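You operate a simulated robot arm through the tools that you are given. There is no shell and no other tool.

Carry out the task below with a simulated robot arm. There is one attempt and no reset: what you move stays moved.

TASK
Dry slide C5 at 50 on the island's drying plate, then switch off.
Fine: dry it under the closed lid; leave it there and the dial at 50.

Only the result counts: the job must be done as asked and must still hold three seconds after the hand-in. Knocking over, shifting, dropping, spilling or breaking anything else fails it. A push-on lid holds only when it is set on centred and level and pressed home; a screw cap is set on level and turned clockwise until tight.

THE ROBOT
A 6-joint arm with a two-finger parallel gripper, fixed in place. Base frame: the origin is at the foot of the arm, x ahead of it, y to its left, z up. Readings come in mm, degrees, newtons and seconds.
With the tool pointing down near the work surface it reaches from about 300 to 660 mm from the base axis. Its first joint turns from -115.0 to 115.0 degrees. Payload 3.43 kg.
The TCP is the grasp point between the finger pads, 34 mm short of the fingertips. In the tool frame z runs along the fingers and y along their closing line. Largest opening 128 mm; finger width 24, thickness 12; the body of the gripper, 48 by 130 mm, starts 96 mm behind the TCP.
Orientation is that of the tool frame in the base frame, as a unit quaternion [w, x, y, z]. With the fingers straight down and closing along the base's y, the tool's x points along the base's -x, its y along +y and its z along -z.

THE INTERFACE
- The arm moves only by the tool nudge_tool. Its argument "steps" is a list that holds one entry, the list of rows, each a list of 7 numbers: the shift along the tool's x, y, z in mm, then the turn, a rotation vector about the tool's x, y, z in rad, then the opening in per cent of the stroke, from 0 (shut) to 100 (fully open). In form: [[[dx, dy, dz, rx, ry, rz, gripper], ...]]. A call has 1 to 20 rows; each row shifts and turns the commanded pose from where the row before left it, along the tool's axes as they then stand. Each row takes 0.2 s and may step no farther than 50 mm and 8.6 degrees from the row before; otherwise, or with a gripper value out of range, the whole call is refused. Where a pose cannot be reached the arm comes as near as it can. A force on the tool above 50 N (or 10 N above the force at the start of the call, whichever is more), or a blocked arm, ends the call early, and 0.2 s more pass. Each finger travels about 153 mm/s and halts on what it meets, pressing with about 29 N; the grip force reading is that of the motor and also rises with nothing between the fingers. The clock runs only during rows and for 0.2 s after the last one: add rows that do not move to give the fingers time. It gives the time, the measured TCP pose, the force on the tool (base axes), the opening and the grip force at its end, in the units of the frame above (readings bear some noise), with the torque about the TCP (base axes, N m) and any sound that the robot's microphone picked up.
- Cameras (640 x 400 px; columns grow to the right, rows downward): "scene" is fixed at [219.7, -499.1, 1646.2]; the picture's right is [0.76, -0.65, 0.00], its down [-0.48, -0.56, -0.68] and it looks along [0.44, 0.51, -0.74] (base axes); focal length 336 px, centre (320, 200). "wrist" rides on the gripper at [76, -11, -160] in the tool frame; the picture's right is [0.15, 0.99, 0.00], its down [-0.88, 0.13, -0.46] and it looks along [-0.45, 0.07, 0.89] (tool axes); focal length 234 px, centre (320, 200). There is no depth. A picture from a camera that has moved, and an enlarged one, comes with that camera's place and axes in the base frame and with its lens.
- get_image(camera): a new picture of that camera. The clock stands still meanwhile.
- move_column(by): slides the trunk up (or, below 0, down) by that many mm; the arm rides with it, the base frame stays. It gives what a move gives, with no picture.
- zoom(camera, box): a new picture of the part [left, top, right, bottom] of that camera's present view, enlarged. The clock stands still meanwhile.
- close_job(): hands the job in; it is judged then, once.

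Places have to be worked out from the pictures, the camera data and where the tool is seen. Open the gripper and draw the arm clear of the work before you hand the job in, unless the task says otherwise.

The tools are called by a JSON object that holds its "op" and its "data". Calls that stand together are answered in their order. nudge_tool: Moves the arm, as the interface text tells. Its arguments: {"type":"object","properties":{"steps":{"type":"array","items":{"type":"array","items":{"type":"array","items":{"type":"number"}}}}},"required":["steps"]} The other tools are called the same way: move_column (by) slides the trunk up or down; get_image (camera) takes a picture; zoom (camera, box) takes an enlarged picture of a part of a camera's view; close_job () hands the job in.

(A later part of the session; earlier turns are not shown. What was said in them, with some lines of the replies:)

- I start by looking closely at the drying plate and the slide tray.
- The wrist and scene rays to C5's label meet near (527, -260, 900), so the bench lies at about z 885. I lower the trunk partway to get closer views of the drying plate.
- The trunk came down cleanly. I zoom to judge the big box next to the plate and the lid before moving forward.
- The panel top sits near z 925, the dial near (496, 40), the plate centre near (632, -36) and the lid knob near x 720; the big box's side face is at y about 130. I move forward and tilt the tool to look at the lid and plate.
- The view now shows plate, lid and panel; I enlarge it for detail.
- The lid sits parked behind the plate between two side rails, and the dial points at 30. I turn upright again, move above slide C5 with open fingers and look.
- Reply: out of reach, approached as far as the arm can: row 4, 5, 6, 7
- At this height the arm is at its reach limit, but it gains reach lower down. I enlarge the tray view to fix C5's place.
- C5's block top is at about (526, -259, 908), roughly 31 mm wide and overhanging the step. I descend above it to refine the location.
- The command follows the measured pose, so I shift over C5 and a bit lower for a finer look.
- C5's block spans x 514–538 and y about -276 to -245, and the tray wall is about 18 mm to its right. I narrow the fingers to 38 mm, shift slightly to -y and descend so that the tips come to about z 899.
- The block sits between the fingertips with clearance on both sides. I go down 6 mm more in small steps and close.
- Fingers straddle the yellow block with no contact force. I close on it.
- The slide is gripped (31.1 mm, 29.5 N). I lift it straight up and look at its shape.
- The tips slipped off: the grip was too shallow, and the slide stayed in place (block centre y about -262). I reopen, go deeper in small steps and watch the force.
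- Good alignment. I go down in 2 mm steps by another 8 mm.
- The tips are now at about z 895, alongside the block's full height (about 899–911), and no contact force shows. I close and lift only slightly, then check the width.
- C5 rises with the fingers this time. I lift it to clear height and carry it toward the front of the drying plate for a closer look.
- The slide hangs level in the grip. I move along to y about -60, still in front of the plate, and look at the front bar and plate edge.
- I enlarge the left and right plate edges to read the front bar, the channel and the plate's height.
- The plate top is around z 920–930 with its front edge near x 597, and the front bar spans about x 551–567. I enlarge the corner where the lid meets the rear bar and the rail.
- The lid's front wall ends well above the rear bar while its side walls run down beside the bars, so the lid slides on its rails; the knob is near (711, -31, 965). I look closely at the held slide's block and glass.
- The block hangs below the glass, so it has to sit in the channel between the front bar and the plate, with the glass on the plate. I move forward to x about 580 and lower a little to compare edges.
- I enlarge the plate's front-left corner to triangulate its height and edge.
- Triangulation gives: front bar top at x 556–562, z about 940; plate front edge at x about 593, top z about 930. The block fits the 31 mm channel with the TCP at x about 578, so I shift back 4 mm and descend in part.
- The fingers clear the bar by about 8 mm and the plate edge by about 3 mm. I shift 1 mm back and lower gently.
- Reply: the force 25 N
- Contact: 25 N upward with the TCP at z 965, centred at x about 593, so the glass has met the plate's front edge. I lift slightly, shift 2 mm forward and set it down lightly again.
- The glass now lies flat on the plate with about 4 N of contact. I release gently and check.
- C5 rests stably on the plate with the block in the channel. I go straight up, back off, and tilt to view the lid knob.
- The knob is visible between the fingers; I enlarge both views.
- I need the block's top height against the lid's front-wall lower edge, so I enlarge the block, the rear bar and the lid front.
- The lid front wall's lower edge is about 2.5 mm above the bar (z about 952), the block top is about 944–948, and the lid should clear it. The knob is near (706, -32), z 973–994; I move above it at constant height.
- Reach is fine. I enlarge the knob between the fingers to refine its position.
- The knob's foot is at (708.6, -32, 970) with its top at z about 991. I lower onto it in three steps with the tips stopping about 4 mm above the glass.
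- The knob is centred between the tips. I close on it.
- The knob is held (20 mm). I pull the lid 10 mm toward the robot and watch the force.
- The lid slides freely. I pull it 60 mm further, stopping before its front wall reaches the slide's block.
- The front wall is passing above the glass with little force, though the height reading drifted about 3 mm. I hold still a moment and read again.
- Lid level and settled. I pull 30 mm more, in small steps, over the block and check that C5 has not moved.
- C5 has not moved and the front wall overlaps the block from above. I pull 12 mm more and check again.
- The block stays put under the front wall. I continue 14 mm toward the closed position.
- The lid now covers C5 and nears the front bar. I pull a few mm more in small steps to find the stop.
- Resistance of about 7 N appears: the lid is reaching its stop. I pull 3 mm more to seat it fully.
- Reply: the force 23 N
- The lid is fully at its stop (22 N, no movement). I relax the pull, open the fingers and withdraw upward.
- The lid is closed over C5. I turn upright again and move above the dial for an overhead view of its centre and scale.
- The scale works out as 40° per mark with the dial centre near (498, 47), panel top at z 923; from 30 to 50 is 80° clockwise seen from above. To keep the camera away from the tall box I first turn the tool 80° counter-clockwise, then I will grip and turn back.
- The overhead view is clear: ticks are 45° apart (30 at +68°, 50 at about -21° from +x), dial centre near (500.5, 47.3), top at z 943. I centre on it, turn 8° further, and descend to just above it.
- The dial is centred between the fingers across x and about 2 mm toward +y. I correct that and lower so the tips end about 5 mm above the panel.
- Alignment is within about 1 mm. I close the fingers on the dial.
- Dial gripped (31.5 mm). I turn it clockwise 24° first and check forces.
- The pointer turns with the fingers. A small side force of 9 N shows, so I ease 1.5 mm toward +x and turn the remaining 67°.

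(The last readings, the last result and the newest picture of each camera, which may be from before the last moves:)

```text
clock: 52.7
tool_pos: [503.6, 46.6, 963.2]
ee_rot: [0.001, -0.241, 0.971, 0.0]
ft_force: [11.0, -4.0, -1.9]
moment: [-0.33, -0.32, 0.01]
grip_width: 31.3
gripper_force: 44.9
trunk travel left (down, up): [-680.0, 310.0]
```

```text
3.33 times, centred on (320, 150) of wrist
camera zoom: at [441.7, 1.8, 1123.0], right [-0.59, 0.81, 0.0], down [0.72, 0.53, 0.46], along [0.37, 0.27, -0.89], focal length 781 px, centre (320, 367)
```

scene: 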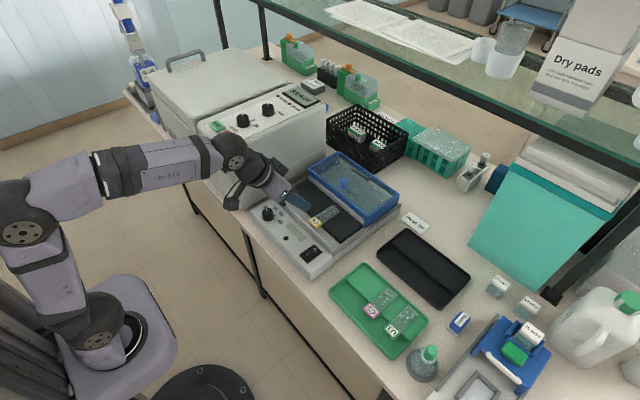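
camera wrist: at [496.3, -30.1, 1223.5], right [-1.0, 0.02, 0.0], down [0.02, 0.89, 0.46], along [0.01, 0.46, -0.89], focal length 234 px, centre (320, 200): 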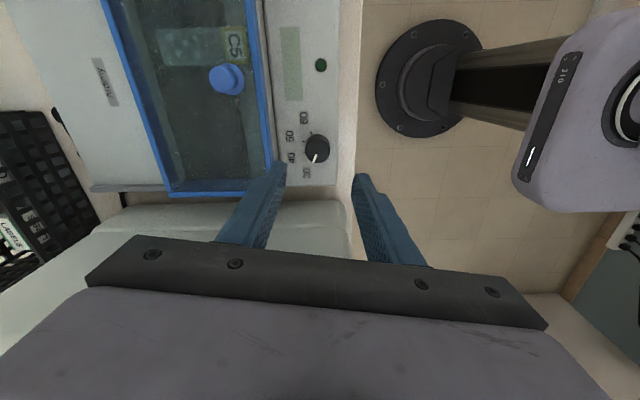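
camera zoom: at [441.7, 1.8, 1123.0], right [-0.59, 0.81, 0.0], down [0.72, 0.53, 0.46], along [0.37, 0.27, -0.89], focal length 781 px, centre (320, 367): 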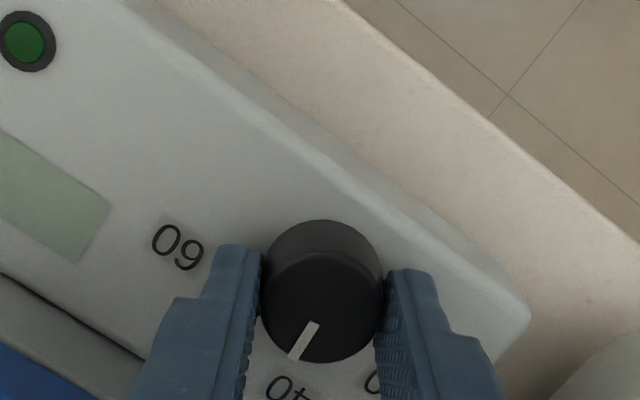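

60° done and the grip is steady. I ease off the side load and turn the last 30°.

{"op": "nudge_tool", "data": {"steps": [[[-0.8, -1.0, 0, 0, 0, 0, 0], [0, 0, 0, 0, 0, 0.13, 0], [0, 0, 0, 0, 0, 0.13, 0], [0, 0, 0, 0, 0, 0.13, 0], [0, 0, 0, 0, 0, 0.13, 0], [0, 0, 0, 0, 0, 0, 0]]]}}

{"op": "zoom", "data": {"camera": "wrist", "box": [240, 90, 400, 210]}}

{"op": "zoom", "data": {"camera": "scene", "box": [220, 170, 340, 270]}}

```text
clock: 54.1
tool_pos: [503.3, 46.2, 963.5]
ee_rot: [-0.002, 0.017, 1.0, -0.001]
ft_force: [3.5, -11.2, -12.7]
moment: [-0.46, -0.74, 0.08]
grip_width: 31.4
gripper_force: 45.0
trunk travel left (down, up): [-680.0, 310.0]
```

```text
3.33 times, centred on (320, 150) of wrist
camera zoom: at [428.4, 36.9, 1123.3], right [-0.11, 0.99, 0.0], down [0.89, 0.1, 0.45], along [0.45, 0.05, -0.89], focal length 781 px, centre (320, 367)
```

zoom: 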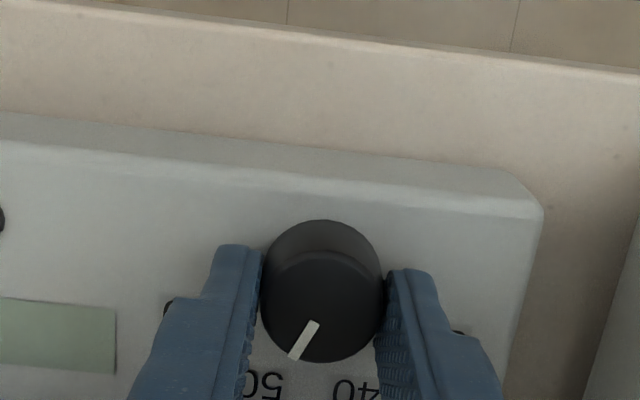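

```text
4.00 times, centred on (280, 220) of scene
camera zoom: at [219.7, -499.1, 1646.2], right [0.76, -0.65, 0.0], down [-0.48, -0.56, -0.68], along [0.44, 0.51, -0.74], focal length 1343 px, centre (480, 120)
```

zoom: 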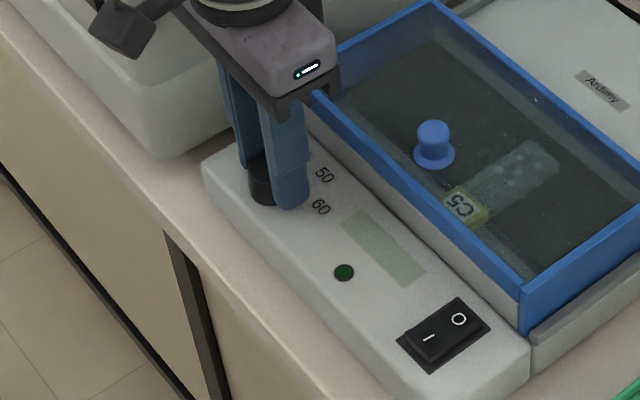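

The pointer is at the 50 mark within a degree or two. I open the fingers carefully and rise to check.

{"op": "nudge_tool", "data": {"steps": [[[0, 0, 0, 0, 0, 0, 26], [0, 0, 0, 0, 0, 0, 32], [0, 0, 0, 0, 0, 0, 38], [0, 0, -20, 0, 0, 0, 38], [0, 0, -30, 0, 0, 0, 38], [0, 0, -40, 0, 0, 0, 60], [0, 0, 0, 0, 0, 0, 60]]]}}

{"op": "zoom", "data": {"camera": "wrist", "box": [260, 90, 400, 200]}}

{"op": "zoom", "data": {"camera": "scene", "box": [240, 190, 330, 260]}}

```text
clock: 55.7
tool_pos: [502.4, 48.6, 1054.3]
ee_rot: [0.0, 0.015, 1.0, 0.0]
ft_force: [0.5, 0.0, 0.7]
moment: [-0.02, 0.04, -0.01]
grip_width: 76.9
gripper_force: 0.0
trunk travel left (down, up): [-680.0, 310.0]
```

```text
3.64 times, centred on (330, 145) of wrist
camera zoom: at [425.6, 38.2, 1213.7], right [-0.12, 0.99, 0.0], down [0.88, 0.1, 0.46], along [0.45, 0.05, -0.89], focal length 852 px, centre (284, 400)
```

zoom: 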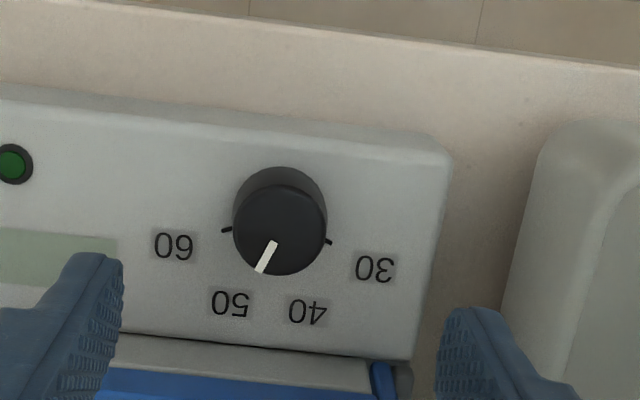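

```text
5.71 times, centred on (285, 225) of scene
camera zoom: at [219.7, -499.1, 1646.2], right [0.76, -0.65, 0.0], down [-0.48, -0.56, -0.68], along [0.44, 0.51, -0.74], focal length 1919 px, centre (520, 57)
```

zoom: 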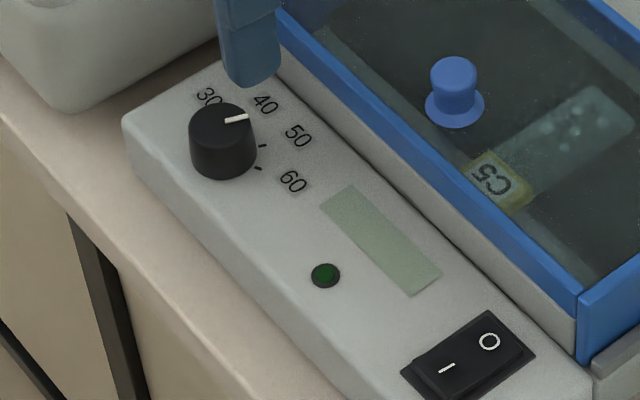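

The pointer now stands at 50. Next the switch: I move above it with the fingers closed to view it closely.

{"op": "nudge_tool", "data": {"steps": [[[0, -45, 0, 0, 0, -0.03, 40], [0, -45, 0, 0, 0, 0, 20], [0, -45, 0, 0, 0, 0, 0], [0, -35, 0, 0, 0, 0, 0], [0, 0, 0, 0, 0, 0, 0]]]}}

{"op": "zoom", "data": {"camera": "wrist", "box": [260, 90, 380, 190]}}

{"op": "zoom", "data": {"camera": "scene", "box": [290, 230, 340, 270]}}

{"op": "zoom", "data": {"camera": "wrist", "box": [380, 80, 500, 180]}}

```text
clock: 56.9
tool_pos: [502.8, -121.4, 1055.6]
ee_rot: [0.0, -0.001, 1.0, 0.0]
ft_force: [-0.2, -0.4, -0.6]
moment: [0.0, 0.01, 0.03]
grip_width: 0.0
gripper_force: 28.9
trunk travel left (down, up): [-680.0, 310.0]
```

```text
4.00 times, centred on (320, 140) of wrist
camera zoom: at [426.9, -132.8, 1214.6], right [-0.15, 0.99, 0.0], down [0.88, 0.13, 0.46], along [0.45, 0.07, -0.89], focal length 937 px, centre (320, 440)
```

zoom: 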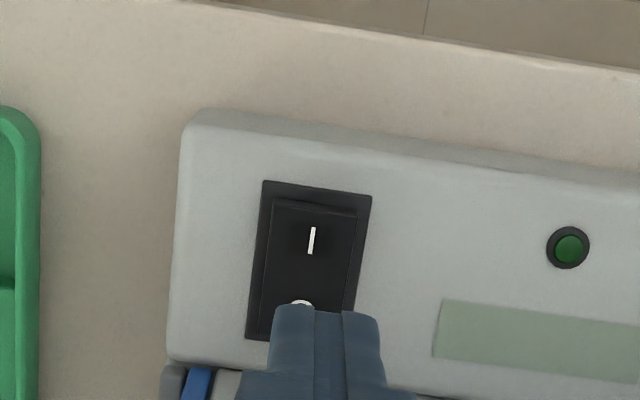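

```text
10.00 times, centred on (315, 250) of scene
camera zoom: at [219.7, -499.1, 1646.2], right [0.76, -0.65, 0.0], down [-0.48, -0.56, -0.68], along [0.44, 0.51, -0.74], focal length 3358 px, centre (370, -300)
```

zoom: 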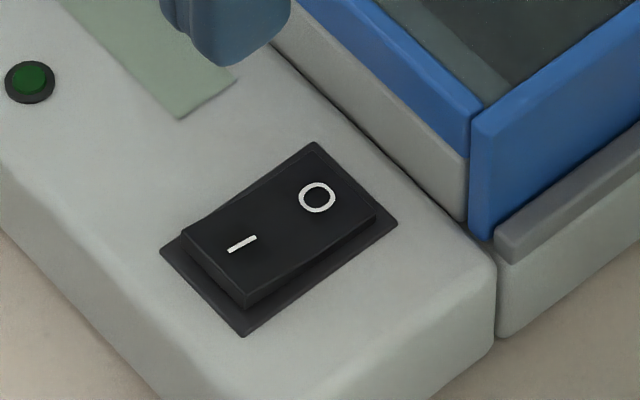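

```text
4.00 times, centred on (440, 130) of wrist
camera zoom: at [426.9, -132.8, 1214.6], right [-0.15, 0.99, 0.0], down [0.88, 0.13, 0.46], along [0.45, 0.07, -0.89], focal length 937 px, centre (-160, 480)
```

zoom: 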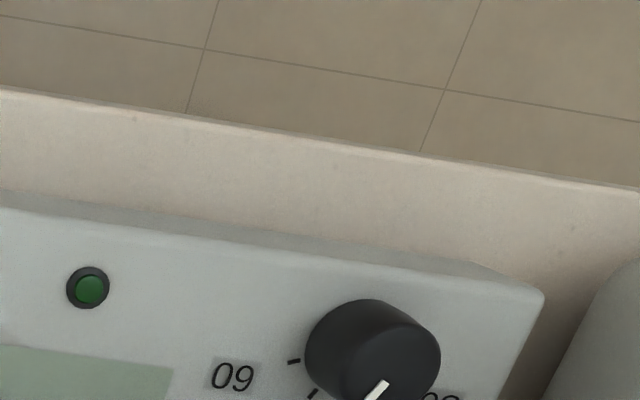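

The I end of the rocker is raised (x about 490–502, y about -124), so the plate is off. I tilt the closed fingers slightly so one edge presses the I end, and lower to just above it.

{"op": "nudge_tool", "data": {"steps": [[[5.4, -2.4, 0, 0, 0, 0, 0], [0, 0, 0, 0, -0.1, 0, 0], [0, 0, 0, 0, -0.1, 0, 0], [0, 0, 0, 0, -0.1, 0, 0], [8.9, 0, 28.7, 0, 0, 0, 0], [8.9, 0, 28.7, 0, 0, 0, 0], [4.4, 0, 14.3, 0, 0, 0, 0], [0, 0, 0, 0, 0, 0, 0]]]}}

{"op": "zoom", "data": {"camera": "wrist", "box": [260, 110, 380, 210]}}

{"op": "zoom", "data": {"camera": "scene", "box": [290, 230, 340, 270]}}

```text
clock: 58.7
tool_pos: [496.1, -125.9, 979.6]
ee_rot: [0.149, 0.001, 0.989, 0.0]
ft_force: [-0.4, 0.3, -0.2]
moment: [-0.02, 0.02, 0.01]
grip_width: 0.0
gripper_force: 29.0
trunk travel left (down, up): [-680.0, 310.0]
```

```text
4.00 times, centred on (320, 160) of wrist
camera zoom: at [376.3, -136.4, 1109.1], right [-0.14, 0.99, -0.04], down [0.71, 0.13, 0.7], along [0.69, 0.07, -0.72], focal length 937 px, centre (320, 360)
```

zoom: 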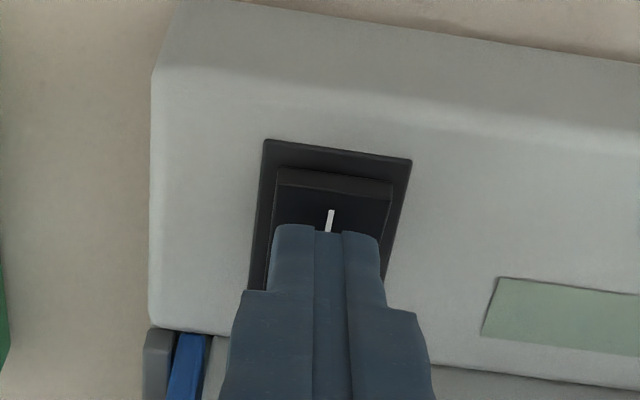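

```text
10.00 times, centred on (315, 250) of scene
camera zoom: at [219.7, -499.1, 1646.2], right [0.76, -0.65, 0.0], down [-0.48, -0.56, -0.68], along [0.44, 0.51, -0.74], focal length 3358 px, centre (370, -300)
```

zoom: 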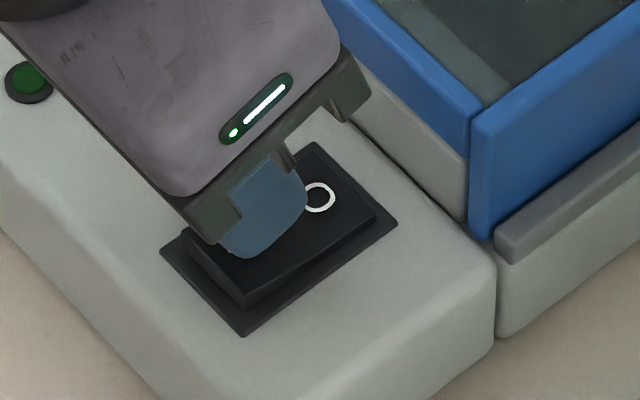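

The tip edge is about 4 mm inside the rocker's raised I end. I press down in 2 mm steps.

{"op": "nudge_tool", "data": {"steps": [[[0.6, 0, 1.9, 0, 0, 0, 0], [0.6, 0, 1.9, 0, 0, 0, 0], [0.6, 0, 1.9, 0, 0, 0, 0], [0.6, 0, 1.9, 0, 0, 0, 0], [0, 0, 0, 0, 0, 0, 0]]]}}

{"op": "zoom", "data": {"camera": "scene", "box": [280, 220, 350, 270]}}

```text
clock: 59.9
tool_pos: [495.3, -124.0, 971.7]
ee_rot: [0.149, 0.0, 0.989, 0.0]
ft_force: [0.6, -0.5, 1.0]
moment: [0.01, 0.02, 0.0]
grip_width: 0.0
gripper_force: 29.4
trunk travel left (down, up): [-680.0, 310.0]
```

```text
8.00 times, centred on (315, 245) of scene
camera zoom: at [219.7, -499.1, 1646.2], right [0.76, -0.65, 0.0], down [-0.48, -0.56, -0.68], along [0.44, 0.51, -0.74], focal length 2687 px, centre (360, -160)
```

zoom: 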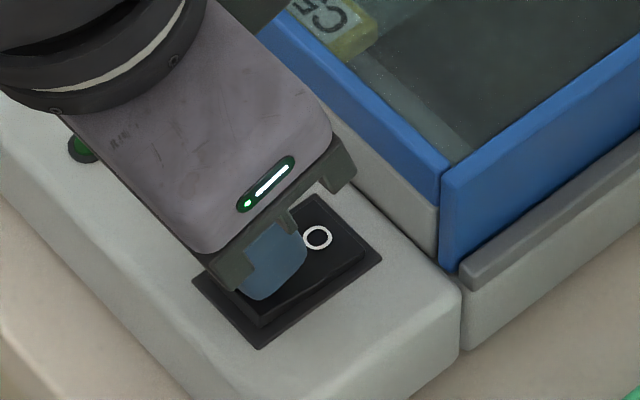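

No contact yet (TCP z 972). I continue down in 2 mm steps.

{"op": "nudge_tool", "data": {"steps": [[[0.6, 0, 1.9, 0, 0, 0, 0], [0.6, 0, 1.9, 0, 0, 0, 0], [0, 0, 0, 0, 0, 0, 0]]]}}

{"op": "zoom", "data": {"camera": "scene", "box": [280, 220, 350, 270]}}

```text
clock: 60.7
tool_pos: [497.8, -124.3, 967.5]
ee_rot: [0.15, 0.001, 0.989, 0.0]
ft_force: [-0.8, 0.1, -0.5]
moment: [-0.01, 0.04, -0.01]
grip_width: 0.0
gripper_force: 28.7
trunk travel left (down, up): [-680.0, 310.0]
```

```text
8.00 times, centred on (315, 245) of scene
camera zoom: at [219.7, -499.1, 1646.2], right [0.76, -0.65, 0.0], down [-0.48, -0.56, -0.68], along [0.44, 0.51, -0.74], focal length 2687 px, centre (360, -160)
```

zoom: 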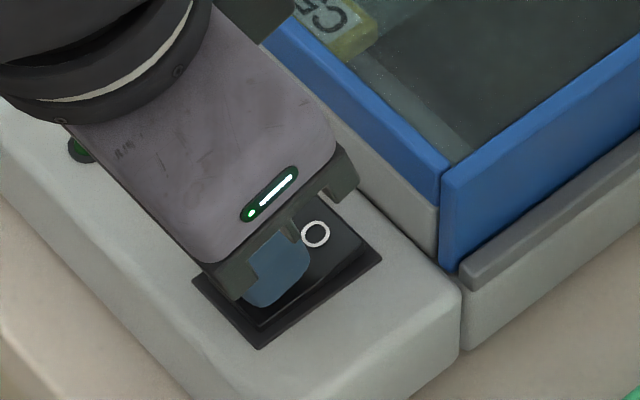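

The O mark seems to rise slightly. I press 2 more millimetres and look again.

{"op": "nudge_tool", "data": {"steps": [[[0.6, 0, 1.9, 0, 0, 0, 0], [0, 0, 0, 0, 0, 0, 0]]]}}

{"op": "zoom", "data": {"camera": "scene", "box": [280, 220, 350, 270]}}

{"op": "get_image", "data": {"camera": "wrist"}}

```text
clock: 61.3
tool_pos: [495.6, -126.0, 966.7]
ee_rot: [0.152, 0.0, 0.988, 0.0]
ft_force: [1.2, -0.7, 8.2]
moment: [0.0, 0.01, -0.05]
grip_width: 0.0
gripper_force: 29.0
trunk travel left (down, up): [-680.0, 310.0]
```

```text
8.00 times, centred on (315, 245) of scene
camera zoom: at [219.7, -499.1, 1646.2], right [0.76, -0.65, 0.0], down [-0.48, -0.56, -0.68], along [0.44, 0.51, -0.74], focal length 2687 px, centre (360, -160)
```

zoom: 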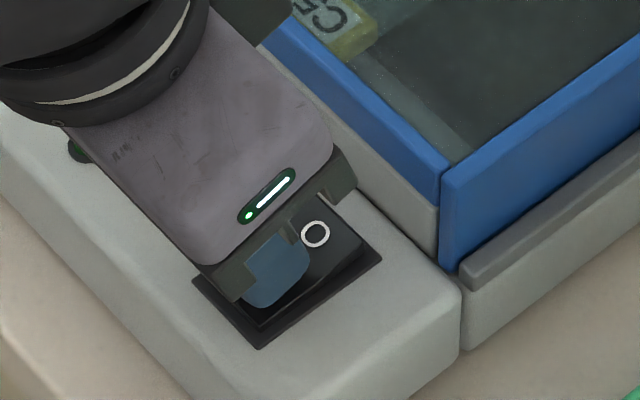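

```text
taken
camera wrist: at [375.6, -135.9, 1096.4], right [-0.14, 0.99, -0.05], down [0.7, 0.13, 0.7], along [0.7, 0.07, -0.71], focal length 234 px, centre (320, 200)
```

wrist: 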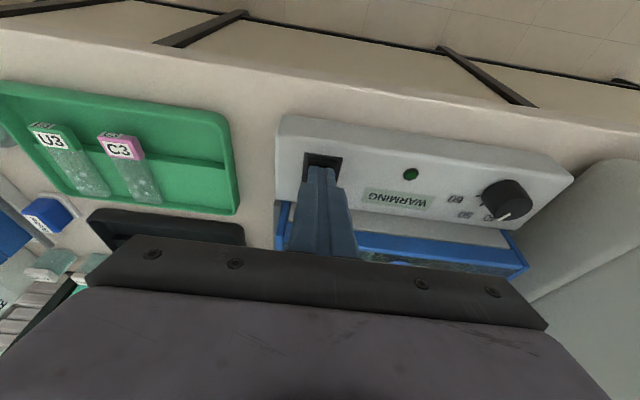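

The display now reads "WARMING": the plate is on. I lift off the switch and watch the display.

{"op": "nudge_tool", "data": {"steps": [[[-1.2, 0, -3.8, 0, 0, 0, 0], [-5, 0, -16, 0, 0, 0, 0], [-8.9, 0, -28.7, 0, 0, 0, 0], [-8.9, 0, -28.7, 0, 0, 0, 0], [0, 0, 0, 0, 0, 0, 0]]]}}

{"op": "get_image", "data": {"camera": "wrist"}}

{"op": "zoom", "data": {"camera": "scene", "box": [240, 180, 370, 270]}}

```text
clock: 62.5
tool_pos: [493.9, -124.2, 1047.2]
ee_rot: [0.149, 0.0, 0.989, 0.0]
ft_force: [-0.6, 0.4, 0.5]
moment: [0.0, 0.02, -0.01]
grip_width: 0.0
gripper_force: 28.9
trunk travel left (down, up): [-680.0, 310.0]
```

```text
taken
camera wrist: at [375.2, -135.2, 1176.8], right [-0.14, 0.99, -0.04], down [0.71, 0.13, 0.7], along [0.69, 0.07, -0.72], focal length 234 px, centre (320, 200)
```

wrist: 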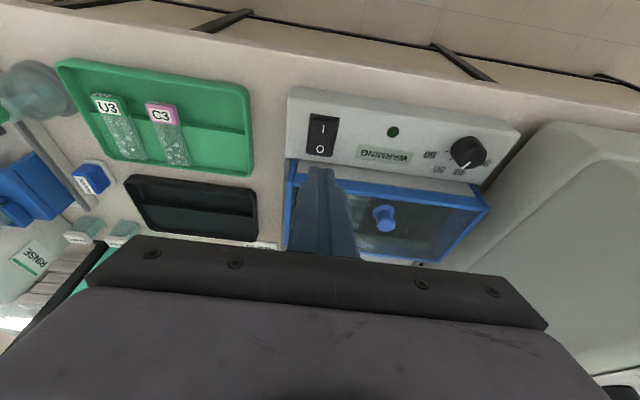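

```text
4.44 times, centred on (305, 225) of scene
camera zoom: at [219.7, -499.1, 1646.2], right [0.76, -0.65, 0.0], down [-0.48, -0.56, -0.68], along [0.44, 0.51, -0.74], focal length 1492 px, centre (387, 89)
```

zoom: 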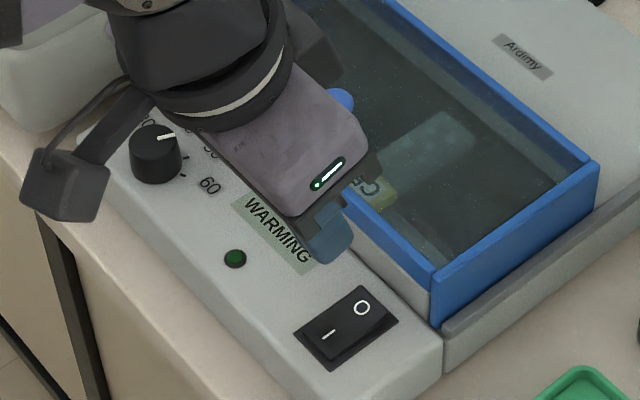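

While it warms I check the dial pointer against the 50 mark.

{"op": "zoom", "data": {"camera": "scene", "box": [260, 200, 300, 230]}}

{"op": "zoom", "data": {"camera": "wrist", "box": [380, 110, 500, 200]}}

```text
13.33 times, centred on (280, 215) of scene
camera zoom: at [219.7, -499.1, 1646.2], right [0.76, -0.65, 0.0], down [-0.48, -0.56, -0.68], along [0.44, 0.51, -0.74], focal length 4478 px, centre (853, 0)
```

zoom: 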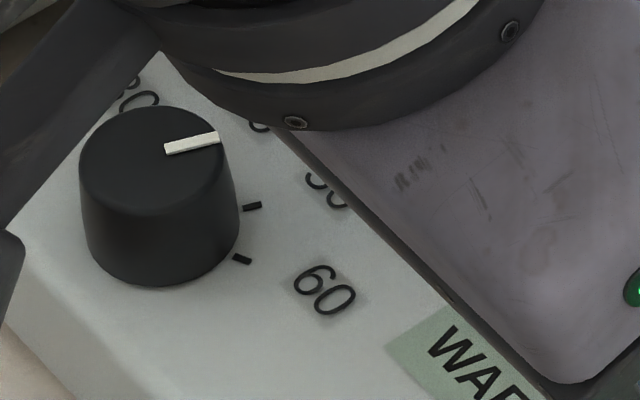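

```text
4.44 times, centred on (440, 155) of wrist
camera zoom: at [375.2, -135.2, 1176.8], right [-0.14, 0.99, -0.04], down [0.71, 0.13, 0.7], along [0.69, 0.07, -0.72], focal length 1041 px, centre (-213, 400)
```

zoom: 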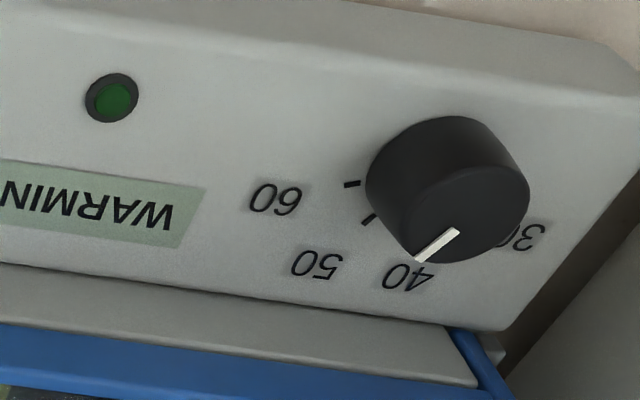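

The pointer is parallel to the 50 tick. I now wait and watch the display.

{"op": "nudge_tool", "data": {"steps": [[[0, 0, 0, 0, 0, 0, 0], [0, 0, 0, 0, 0, 0, 0], [0, 0, 0, 0, 0, 0, 0], [0, 0, 0, 0, 0, 0, 0], [0, 0, 0, 0, 0, 0, 0], [0, 0, 0, 0, 0, 0, 0], [0, 0, 0, 0, 0, 0, 0], [0, 0, 0, 0, 0, 0, 0], [0, 0, 0, 0, 0, 0, 0], [0, 0, 0, 0, 0, 0, 0], [0, 0, 0, 0, 0, 0, 0], [0, 0, 0, 0, 0, 0, 0], [0, 0, 0, 0, 0, 0, 0], [0, 0, 0, 0, 0, 0, 0], [0, 0, 0, 0, 0, 0, 0], [0, 0, 0, 0, 0, 0, 0], [0, 0, 0, 0, 0, 0, 0], [0, 0, 0, 0, 0, 0, 0], [0, 0, 0, 0, 0, 0, 0], [0, 0, 0, 0, 0, 0, 0]]]}}

{"op": "get_image", "data": {"camera": "wrist"}}

```text
clock: 66.7
tool_pos: [494.8, -123.8, 1046.8]
ee_rot: [0.15, 0.0, 0.989, -0.001]
ft_force: [-0.1, 0.3, 0.6]
moment: [0.01, 0.05, 0.01]
grip_width: 0.1
gripper_force: 28.7
trunk travel left (down, up): [-680.0, 310.0]
```

```text
taken
camera wrist: at [375.3, -135.2, 1176.5], right [-0.14, 0.99, -0.04], down [0.71, 0.13, 0.7], along [0.69, 0.07, -0.72], focal length 234 px, centre (320, 200)
```

wrist: 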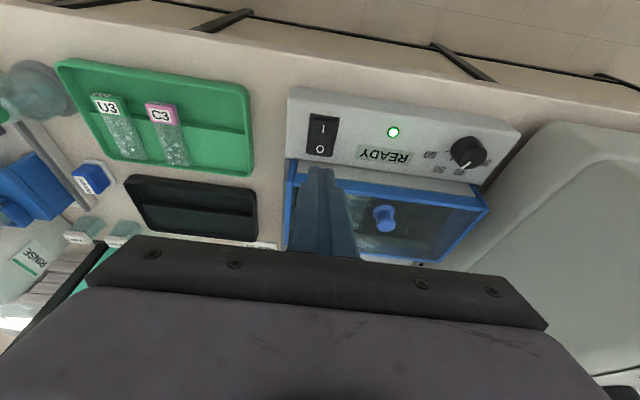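

The display reads "READY" with the lamp lit: the plate is at temperature. I look at the droplets on C5 through the lid.

{"op": "zoom", "data": {"camera": "scene", "box": [300, 180, 370, 235]}}

{"op": "zoom", "data": {"camera": "wrist", "box": [340, 110, 480, 260]}}

```text
7.27 times, centred on (335, 208) of scene
camera zoom: at [219.7, -499.1, 1646.2], right [0.76, -0.65, 0.0], down [-0.48, -0.56, -0.68], along [0.44, 0.51, -0.74], focal length 2442 px, centre (211, 146)
```

zoom: 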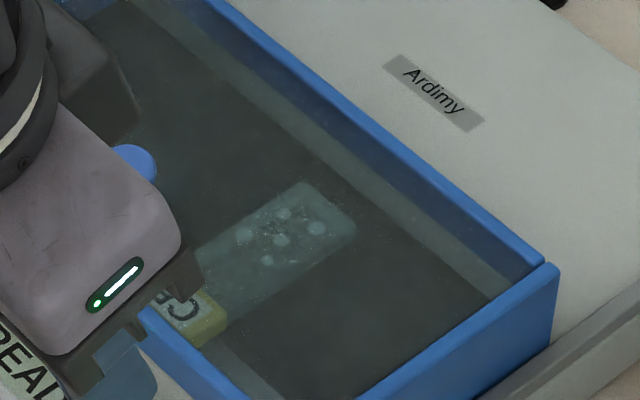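

```text
2.67 times, centred on (410, 185) of wrist
camera zoom: at [375.3, -135.2, 1176.5], right [-0.14, 0.99, -0.04], down [0.71, 0.13, 0.7], along [0.69, 0.07, -0.72], focal length 624 px, centre (80, 240)
```

zoom: 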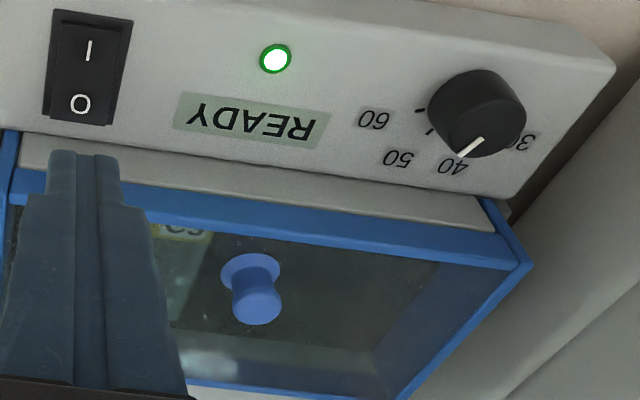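

Droplets still show on the glass, so it is not dry yet. I draw the arm back a little for a clear view and keep waiting.

{"op": "nudge_tool", "data": {"steps": [[[40, 0, -10, 0, 0, 0, 0], [20, -20, -10, 0, 0, 0, 0], [0, 0, 0, 0, 0, 0, 0], [0, 0, 0, 0, 0, 0, 0], [0, 0, 0, 0, 0, 0, 0], [0, 0, 0, 0, 0, 0, 0], [0, 0, 0, 0, 0, 0, 0], [0, 0, 0, 0, 0, 0, 0], [0, 0, 0, 0, 0, 0, 0], [0, 0, 0, 0, 0, 0, 0], [0, 0, 0, 0, 0, 0, 0], [0, 0, 0, 0, 0, 0, 0], [0, 0, 0, 0, 0, 0, 0], [0, 0, 0, 0, 0, 0, 0], [0, 0, 0, 0, 0, 0, 0], [0, 0, 0, 0, 0, 0, 0], [0, 0, 0, 0, 0, 0, 0], [0, 0, 0, 0, 0, 0, 0], [0, 0, 0, 0, 0, 0, 0], [0, 0, 0, 0, 0, 0, 0]]]}}

{"op": "zoom", "data": {"camera": "scene", "box": [240, 170, 380, 265]}}

{"op": "zoom", "data": {"camera": "scene", "box": [310, 190, 360, 230]}}

```text
clock: 70.9
tool_pos: [430.8, -145.0, 1049.3]
ee_rot: [0.15, -0.001, 0.989, 0.0]
ft_force: [-1.3, -0.2, -0.5]
moment: [0.0, 0.04, -0.01]
grip_width: 0.0
gripper_force: 29.3
trunk travel left (down, up): [-680.0, 310.0]
```

```text
4.21 times, centred on (310, 218) of scene
camera zoom: at [219.7, -499.1, 1646.2], right [0.76, -0.65, 0.0], down [-0.48, -0.56, -0.68], along [0.44, 0.51, -0.74], focal length 1414 px, centre (362, 126)
```

zoom: 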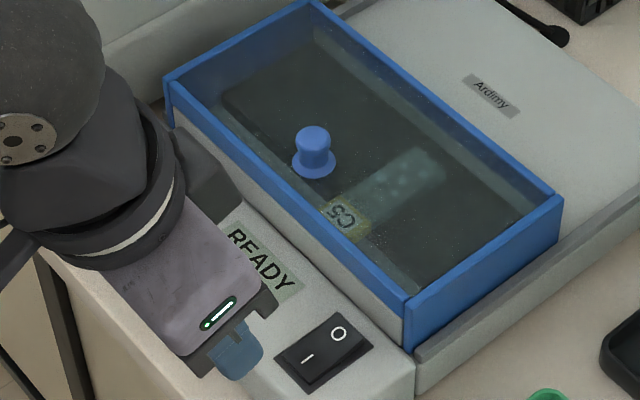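

```text
10.00 times, centred on (335, 210) of scene
camera zoom: at [219.7, -499.1, 1646.2], right [0.76, -0.65, 0.0], down [-0.48, -0.56, -0.68], along [0.44, 0.51, -0.74], focal length 3358 px, centre (170, 100)
```

zoom: 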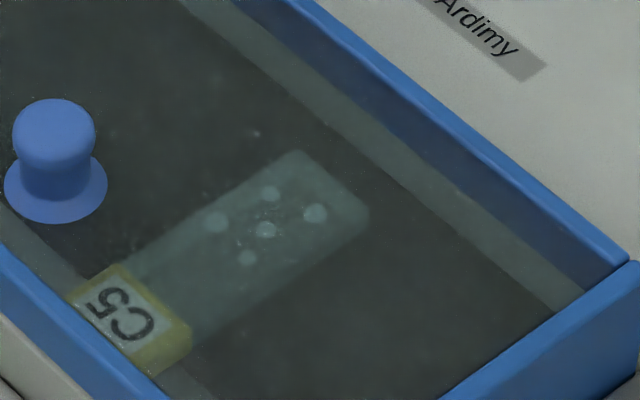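

The display still reads "READY". I keep waiting and checking the display and the slide.

{"op": "nudge_tool", "data": {"steps": [[[0, 0, 0, 0, 0, 0, 0], [0, 0, 0, 0, 0, 0, 0], [0, 0, 0, 0, 0, 0, 0], [0, 0, 0, 0, 0, 0, 0], [0, 0, 0, 0, 0, 0, 0], [0, 0, 0, 0, 0, 0, 0], [0, 0, 0, 0, 0, 0, 0], [0, 0, 0, 0, 0, 0, 0], [0, 0, 0, 0, 0, 0, 0], [0, 0, 0, 0, 0, 0, 0], [0, 0, 0, 0, 0, 0, 0], [0, 0, 0, 0, 0, 0, 0], [0, 0, 0, 0, 0, 0, 0], [0, 0, 0, 0, 0, 0, 0], [0, 0, 0, 0, 0, 0, 0], [0, 0, 0, 0, 0, 0, 0], [0, 0, 0, 0, 0, 0, 0], [0, 0, 0, 0, 0, 0, 0], [0, 0, 0, 0, 0, 0, 0], [0, 0, 0, 0, 0, 0, 0]]]}}

{"op": "zoom", "data": {"camera": "scene", "box": [240, 170, 380, 265]}}

{"op": "zoom", "data": {"camera": "scene", "box": [310, 190, 360, 230]}}

```text
clock: 75.1
tool_pos: [431.5, -144.7, 1049.2]
ee_rot: [0.149, 0.0, 0.989, 0.0]
ft_force: [0.5, 0.0, -1.1]
moment: [0.0, -0.01, 0.0]
grip_width: 0.0
gripper_force: 29.0
trunk travel left (down, up): [-680.0, 310.0]
```

```text
4.21 times, centred on (310, 218) of scene
camera zoom: at [219.7, -499.1, 1646.2], right [0.76, -0.65, 0.0], down [-0.48, -0.56, -0.68], along [0.44, 0.51, -0.74], focal length 1414 px, centre (362, 126)
```

zoom: 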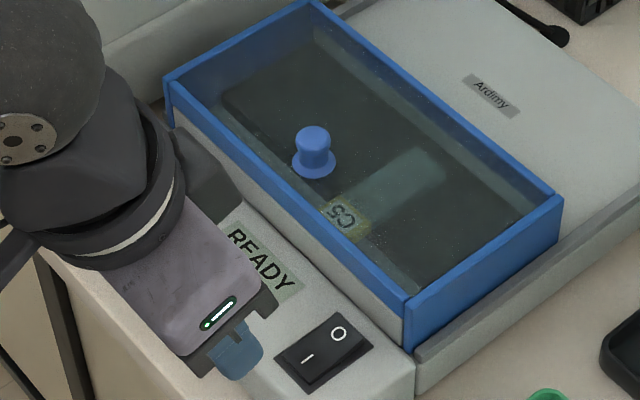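

```text
10.00 times, centred on (335, 210) of scene
camera zoom: at [219.7, -499.1, 1646.2], right [0.76, -0.65, 0.0], down [-0.48, -0.56, -0.68], along [0.44, 0.51, -0.74], focal length 3358 px, centre (170, 100)
```

zoom: 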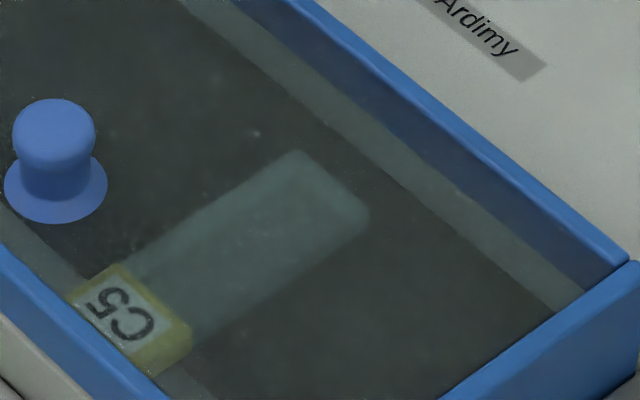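

The droplets have vanished: C5 is dry. I now go back to the switch, this time over the raised O end, with a slight backward tilt so the far edge of the tips presses it.

{"op": "nudge_tool", "data": {"steps": [[[0, 0, 0, 0, 0.1, 0, 0], [0, 0, 0, 0, 0.1, 0, 0], [0, 0, 0, 0, 0.1, 0, 0], [-47, 10, 0, 0, 0, 0, 0], [-48, 11, 0, 0, 0, 0, 0], [0, 0, 0, 0, 0.1, 0, 0], [0, 0, 0, 0, 0.1, 0, 0], [-6.3, 0, 31.4, 0, 0, 0, 0], [-6.3, 0, 31.4, 0, 0, 0, 0], [0, 0, 0, 0, 0, 0, 0]]]}}

{"op": "zoom", "data": {"camera": "scene", "box": [280, 210, 350, 270]}}

{"op": "zoom", "data": {"camera": "wrist", "box": [240, 90, 400, 210]}}

```text
clock: 77.3
tool_pos: [521.6, -119.8, 977.6]
ee_rot: [-0.1, 0.0, 0.995, 0.001]
ft_force: [0.1, -0.4, -0.1]
moment: [-0.02, 0.01, 0.01]
grip_width: 0.0
gripper_force: 29.6
out of reach, approached as far as the arm can: row 7
trunk travel left (down, up): [-680.0, 310.0]
```

```text
6.67 times, centred on (315, 240) of scene
camera zoom: at [219.7, -499.1, 1646.2], right [0.76, -0.65, 0.0], down [-0.48, -0.56, -0.68], along [0.44, 0.51, -0.74], focal length 2239 px, centre (353, -67)
```

zoom: 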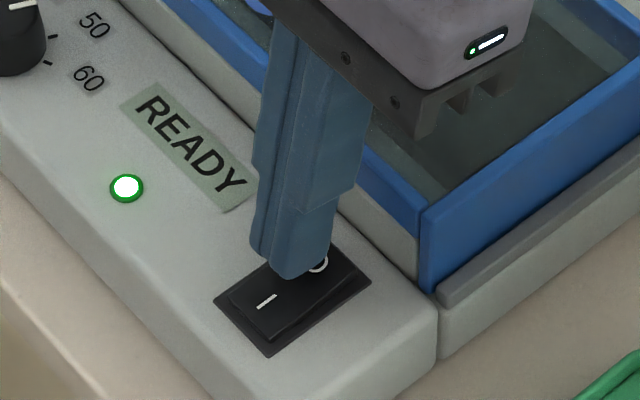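

```text
3.33 times, centred on (320, 150) of wrist
camera zoom: at [478.5, -131.8, 1148.7], right [-0.14, 0.99, 0.03], down [0.95, 0.13, 0.27], along [0.27, 0.07, -0.96], focal length 781 px, centre (320, 367)
```

zoom: 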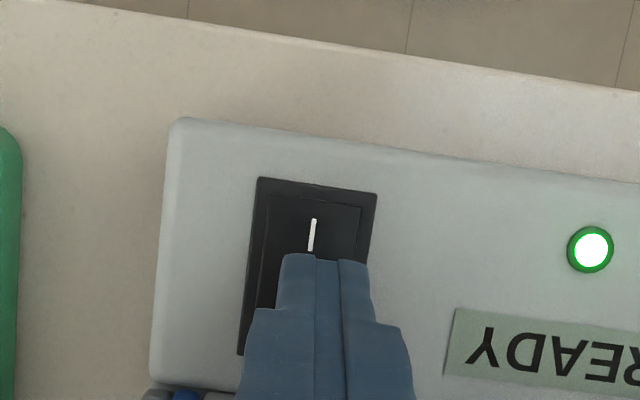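

The tips are about 4 mm short of the target. I shift to put the far edge over the O end, then press down in 2 mm steps.

{"op": "nudge_tool", "data": {"steps": [[[-4.4, -4, -0.9, 0, 0, 0, 0], [-0.4, 0, 1.96, 0, 0, 0, 0], [-0.4, 0, 1.96, 0, 0, 0, 0], [-0.4, 0, 1.96, 0, 0, 0, 0], [0, 0, 0, 0, 0, 0, 0]]]}}

{"op": "zoom", "data": {"camera": "scene", "box": [280, 210, 350, 270]}}

```text
clock: 78.5
tool_pos: [525.3, -125.0, 971.8]
ee_rot: [-0.099, 0.001, 0.995, 0.0]
ft_force: [1.0, -0.8, -1.0]
moment: [-0.01, -0.01, 0.03]
grip_width: 0.0
gripper_force: 28.8
trunk travel left (down, up): [-680.0, 310.0]
```

```text
6.67 times, centred on (315, 240) of scene
camera zoom: at [219.7, -499.1, 1646.2], right [0.76, -0.65, 0.0], down [-0.48, -0.56, -0.68], along [0.44, 0.51, -0.74], focal length 2239 px, centre (353, -67)
```

zoom: 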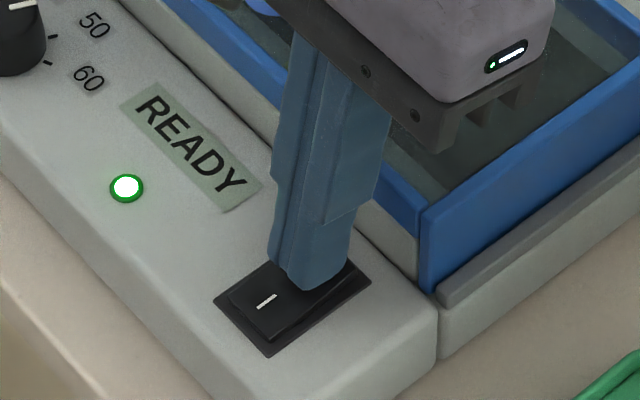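

The O end is right under the tip, with no contact yet. I press on in 2 mm steps.

{"op": "nudge_tool", "data": {"steps": [[[-0.4, 0, 1.96, 0, 0, 0, 0], [-0.4, 0, 1.96, 0, 0, 0, 0], [0, 0, 0, 0, 0, 0, 0]]]}}

{"op": "zoom", "data": {"camera": "scene", "box": [280, 210, 350, 270]}}

```text
clock: 79.3
tool_pos: [524.1, -125.7, 968.5]
ee_rot: [-0.1, 0.0, 0.995, 0.0]
ft_force: [-0.9, 0.5, -0.1]
moment: [0.03, -0.04, 0.04]
grip_width: 0.0
gripper_force: 28.8
trunk travel left (down, up): [-680.0, 310.0]
```

```text
6.67 times, centred on (315, 240) of scene
camera zoom: at [219.7, -499.1, 1646.2], right [0.76, -0.65, 0.0], down [-0.48, -0.56, -0.68], along [0.44, 0.51, -0.74], focal length 2239 px, centre (353, -67)
```

zoom: 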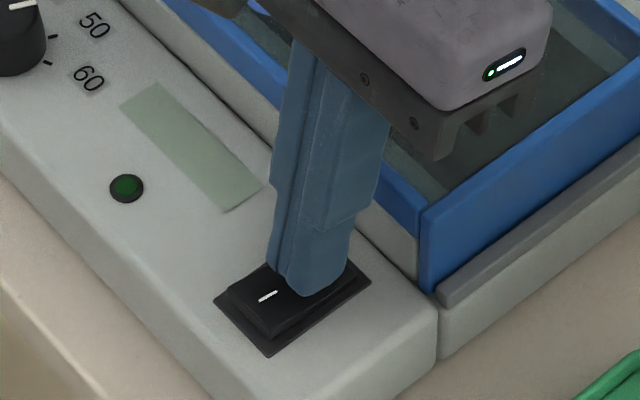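

The display is blank and the lamp is off: the plate is switched off. I press 1.5 mm more to seat the rocker, then withdraw straight up.

{"op": "nudge_tool", "data": {"steps": [[[-0.3, 0, 1.5, 0, 0, 0, 0], [0.3, 0, -1.5, 0, 0, 0, 0], [2.4, 0, -11.8, 0, 0, 0, 0], [5, 0, -24.5, 0, 0, 0, 0], [5, 0, -24.5, 0, 0, 0, 0], [0, 0, 0, 0, 0, 0, 0]]]}}

{"op": "zoom", "data": {"camera": "scene", "box": [250, 180, 370, 270]}}

```text
clock: 80.7
tool_pos: [525.3, -125.0, 1031.9]
ee_rot: [-0.1, 0.0, 0.995, 0.0]
ft_force: [0.2, -0.2, -0.5]
moment: [-0.01, 0.01, -0.02]
grip_width: 0.4
gripper_force: 29.0
trunk travel left (down, up): [-680.0, 310.0]
```

```text
4.44 times, centred on (310, 225) of scene
camera zoom: at [219.7, -499.1, 1646.2], right [0.76, -0.65, 0.0], down [-0.48, -0.56, -0.68], along [0.44, 0.51, -0.74], focal length 1492 px, centre (364, 89)
```

zoom: 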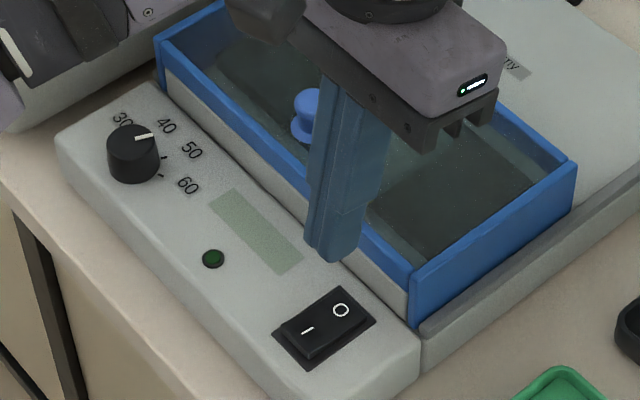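

Everything reads off, with the dial at 50. I draw the arm back and up, straighten the tool and open the gripper.

{"op": "nudge_tool", "data": {"steps": [[[4, 0, -19.6, 0, 0, 0, 0], [47, 0, -5.8, 0, 0, 0, 0], [47, 0, -5.8, 0, 0, 0, 20], [0, 0, 0, 0, -0.1, 0, 40], [0, 0, 0, 0, -0.1, 0, 60], [0, 0, -30, 0, 0, 0, 80], [0, 0, 0, 0, 0, 0, 100], [0, 0, 0, 0, 0, 0, 100]]]}}

{"op": "get_image", "data": {"camera": "scene"}}

{"op": "zoom", "data": {"camera": "scene", "box": [250, 170, 400, 270]}}

{"op": "get_image", "data": {"camera": "wrist"}}

```text
clock: 82.5
tool_pos: [428.3, -122.2, 1106.0]
ee_rot: [0.001, 0.0, 1.0, 0.0]
ft_force: [0.5, -0.6, -0.7]
moment: [-0.02, 0.01, 0.01]
grip_width: 128.1
gripper_force: 0.2
out of reach, approached as far as the arm can: row 1
trunk travel left (down, up): [-680.0, 310.0]
```

```text
taken
```

scene: 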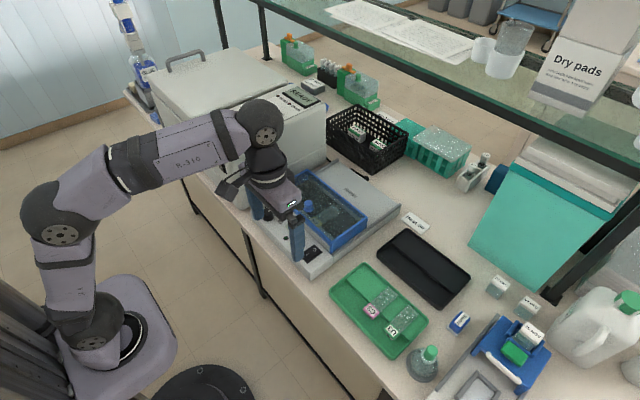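

```text
4.00 times, centred on (325, 220) of scene
camera zoom: at [219.7, -499.1, 1646.2], right [0.76, -0.65, 0.0], down [-0.48, -0.56, -0.68], along [0.44, 0.51, -0.74], focal length 1343 px, centre (300, 120)
```

zoom: 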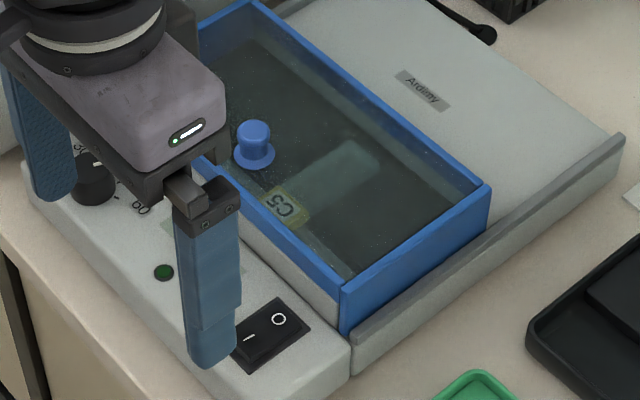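

```text
taken
camera wrist: at [351.9, -134.2, 1264.3], right [-0.15, 0.99, 0.0], down [0.88, 0.13, 0.46], along [0.45, 0.07, -0.89], focal length 234 px, centre (320, 200)
```

wrist: 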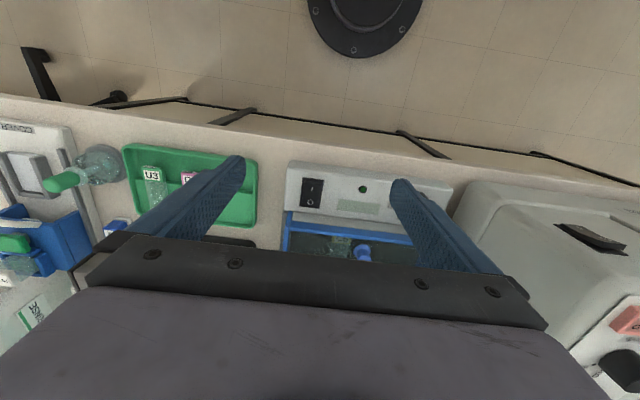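

All is in place: lid closed over dry C5, switch off, C3 and U3 untouched. I raise the trunk to clear the work and take a last look at the dial and lid.

{"op": "move_column", "data": {"by": 120}}

{"op": "zoom", "data": {"camera": "wrist", "box": [260, 130, 420, 250]}}

{"op": "zoom", "data": {"camera": "scene", "box": [240, 150, 440, 290]}}

```text
clock: 84.0
tool_pos: [428.1, -122.5, 1224.6]
ee_rot: [0.0, 0.0, 1.0, 0.0]
ft_force: [0.6, 0.4, 0.0]
moment: [0.0, -0.02, 0.0]
grip_width: 128.1
gripper_force: 0.1
trunk travel left (down, up): [-800.0, 190.0]
```

```text
3.33 times, centred on (340, 190) of wrist
camera zoom: at [352.0, -134.1, 1384.2], right [-0.15, 0.99, 0.0], down [0.88, 0.13, 0.46], along [0.45, 0.07, -0.89], focal length 781 px, centre (253, 233)
```

zoom: 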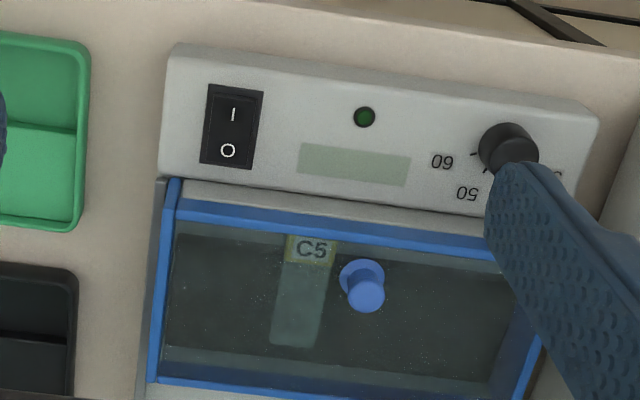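

```text
2.86 times, centred on (340, 220) of scene
camera zoom: at [219.7, -499.1, 1646.2], right [0.76, -0.65, 0.0], down [-0.48, -0.56, -0.68], along [0.44, 0.51, -0.74], focal length 960 px, centre (263, 143)
```

zoom: 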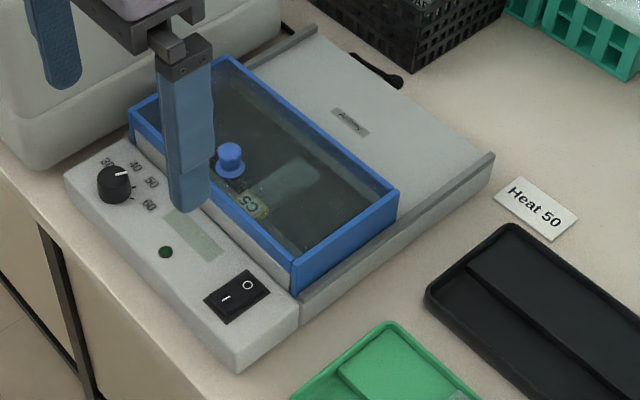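

C5 lies dry under the closed lid. The dial is at 50, the switch is off with the display blank, and the arm is clear with the gripper open, so I hand the job in.

{"op": "close_job", "data": {}}

```text
The job is handed in.
```

Slide C5 was dried at 50 on the drying plate, and the plate is switched off. I handed the job in; no verdict came back with it.

- **Slide:** C5 is on the plate under the closed lid. I switched off once the droplets on its glass had gone.
- **Plate:** the dial is at 50, the display is blank and the lamp is out.
- **Other items:** nothing else looked disturbed in the last pictures. C3 and U3 are still in their tray.
- **Arm:** it is clear of the work with the gripper open.

On the first try the fingers slipped off C5. The slide stayed in its tray, and the second, deeper grip held.
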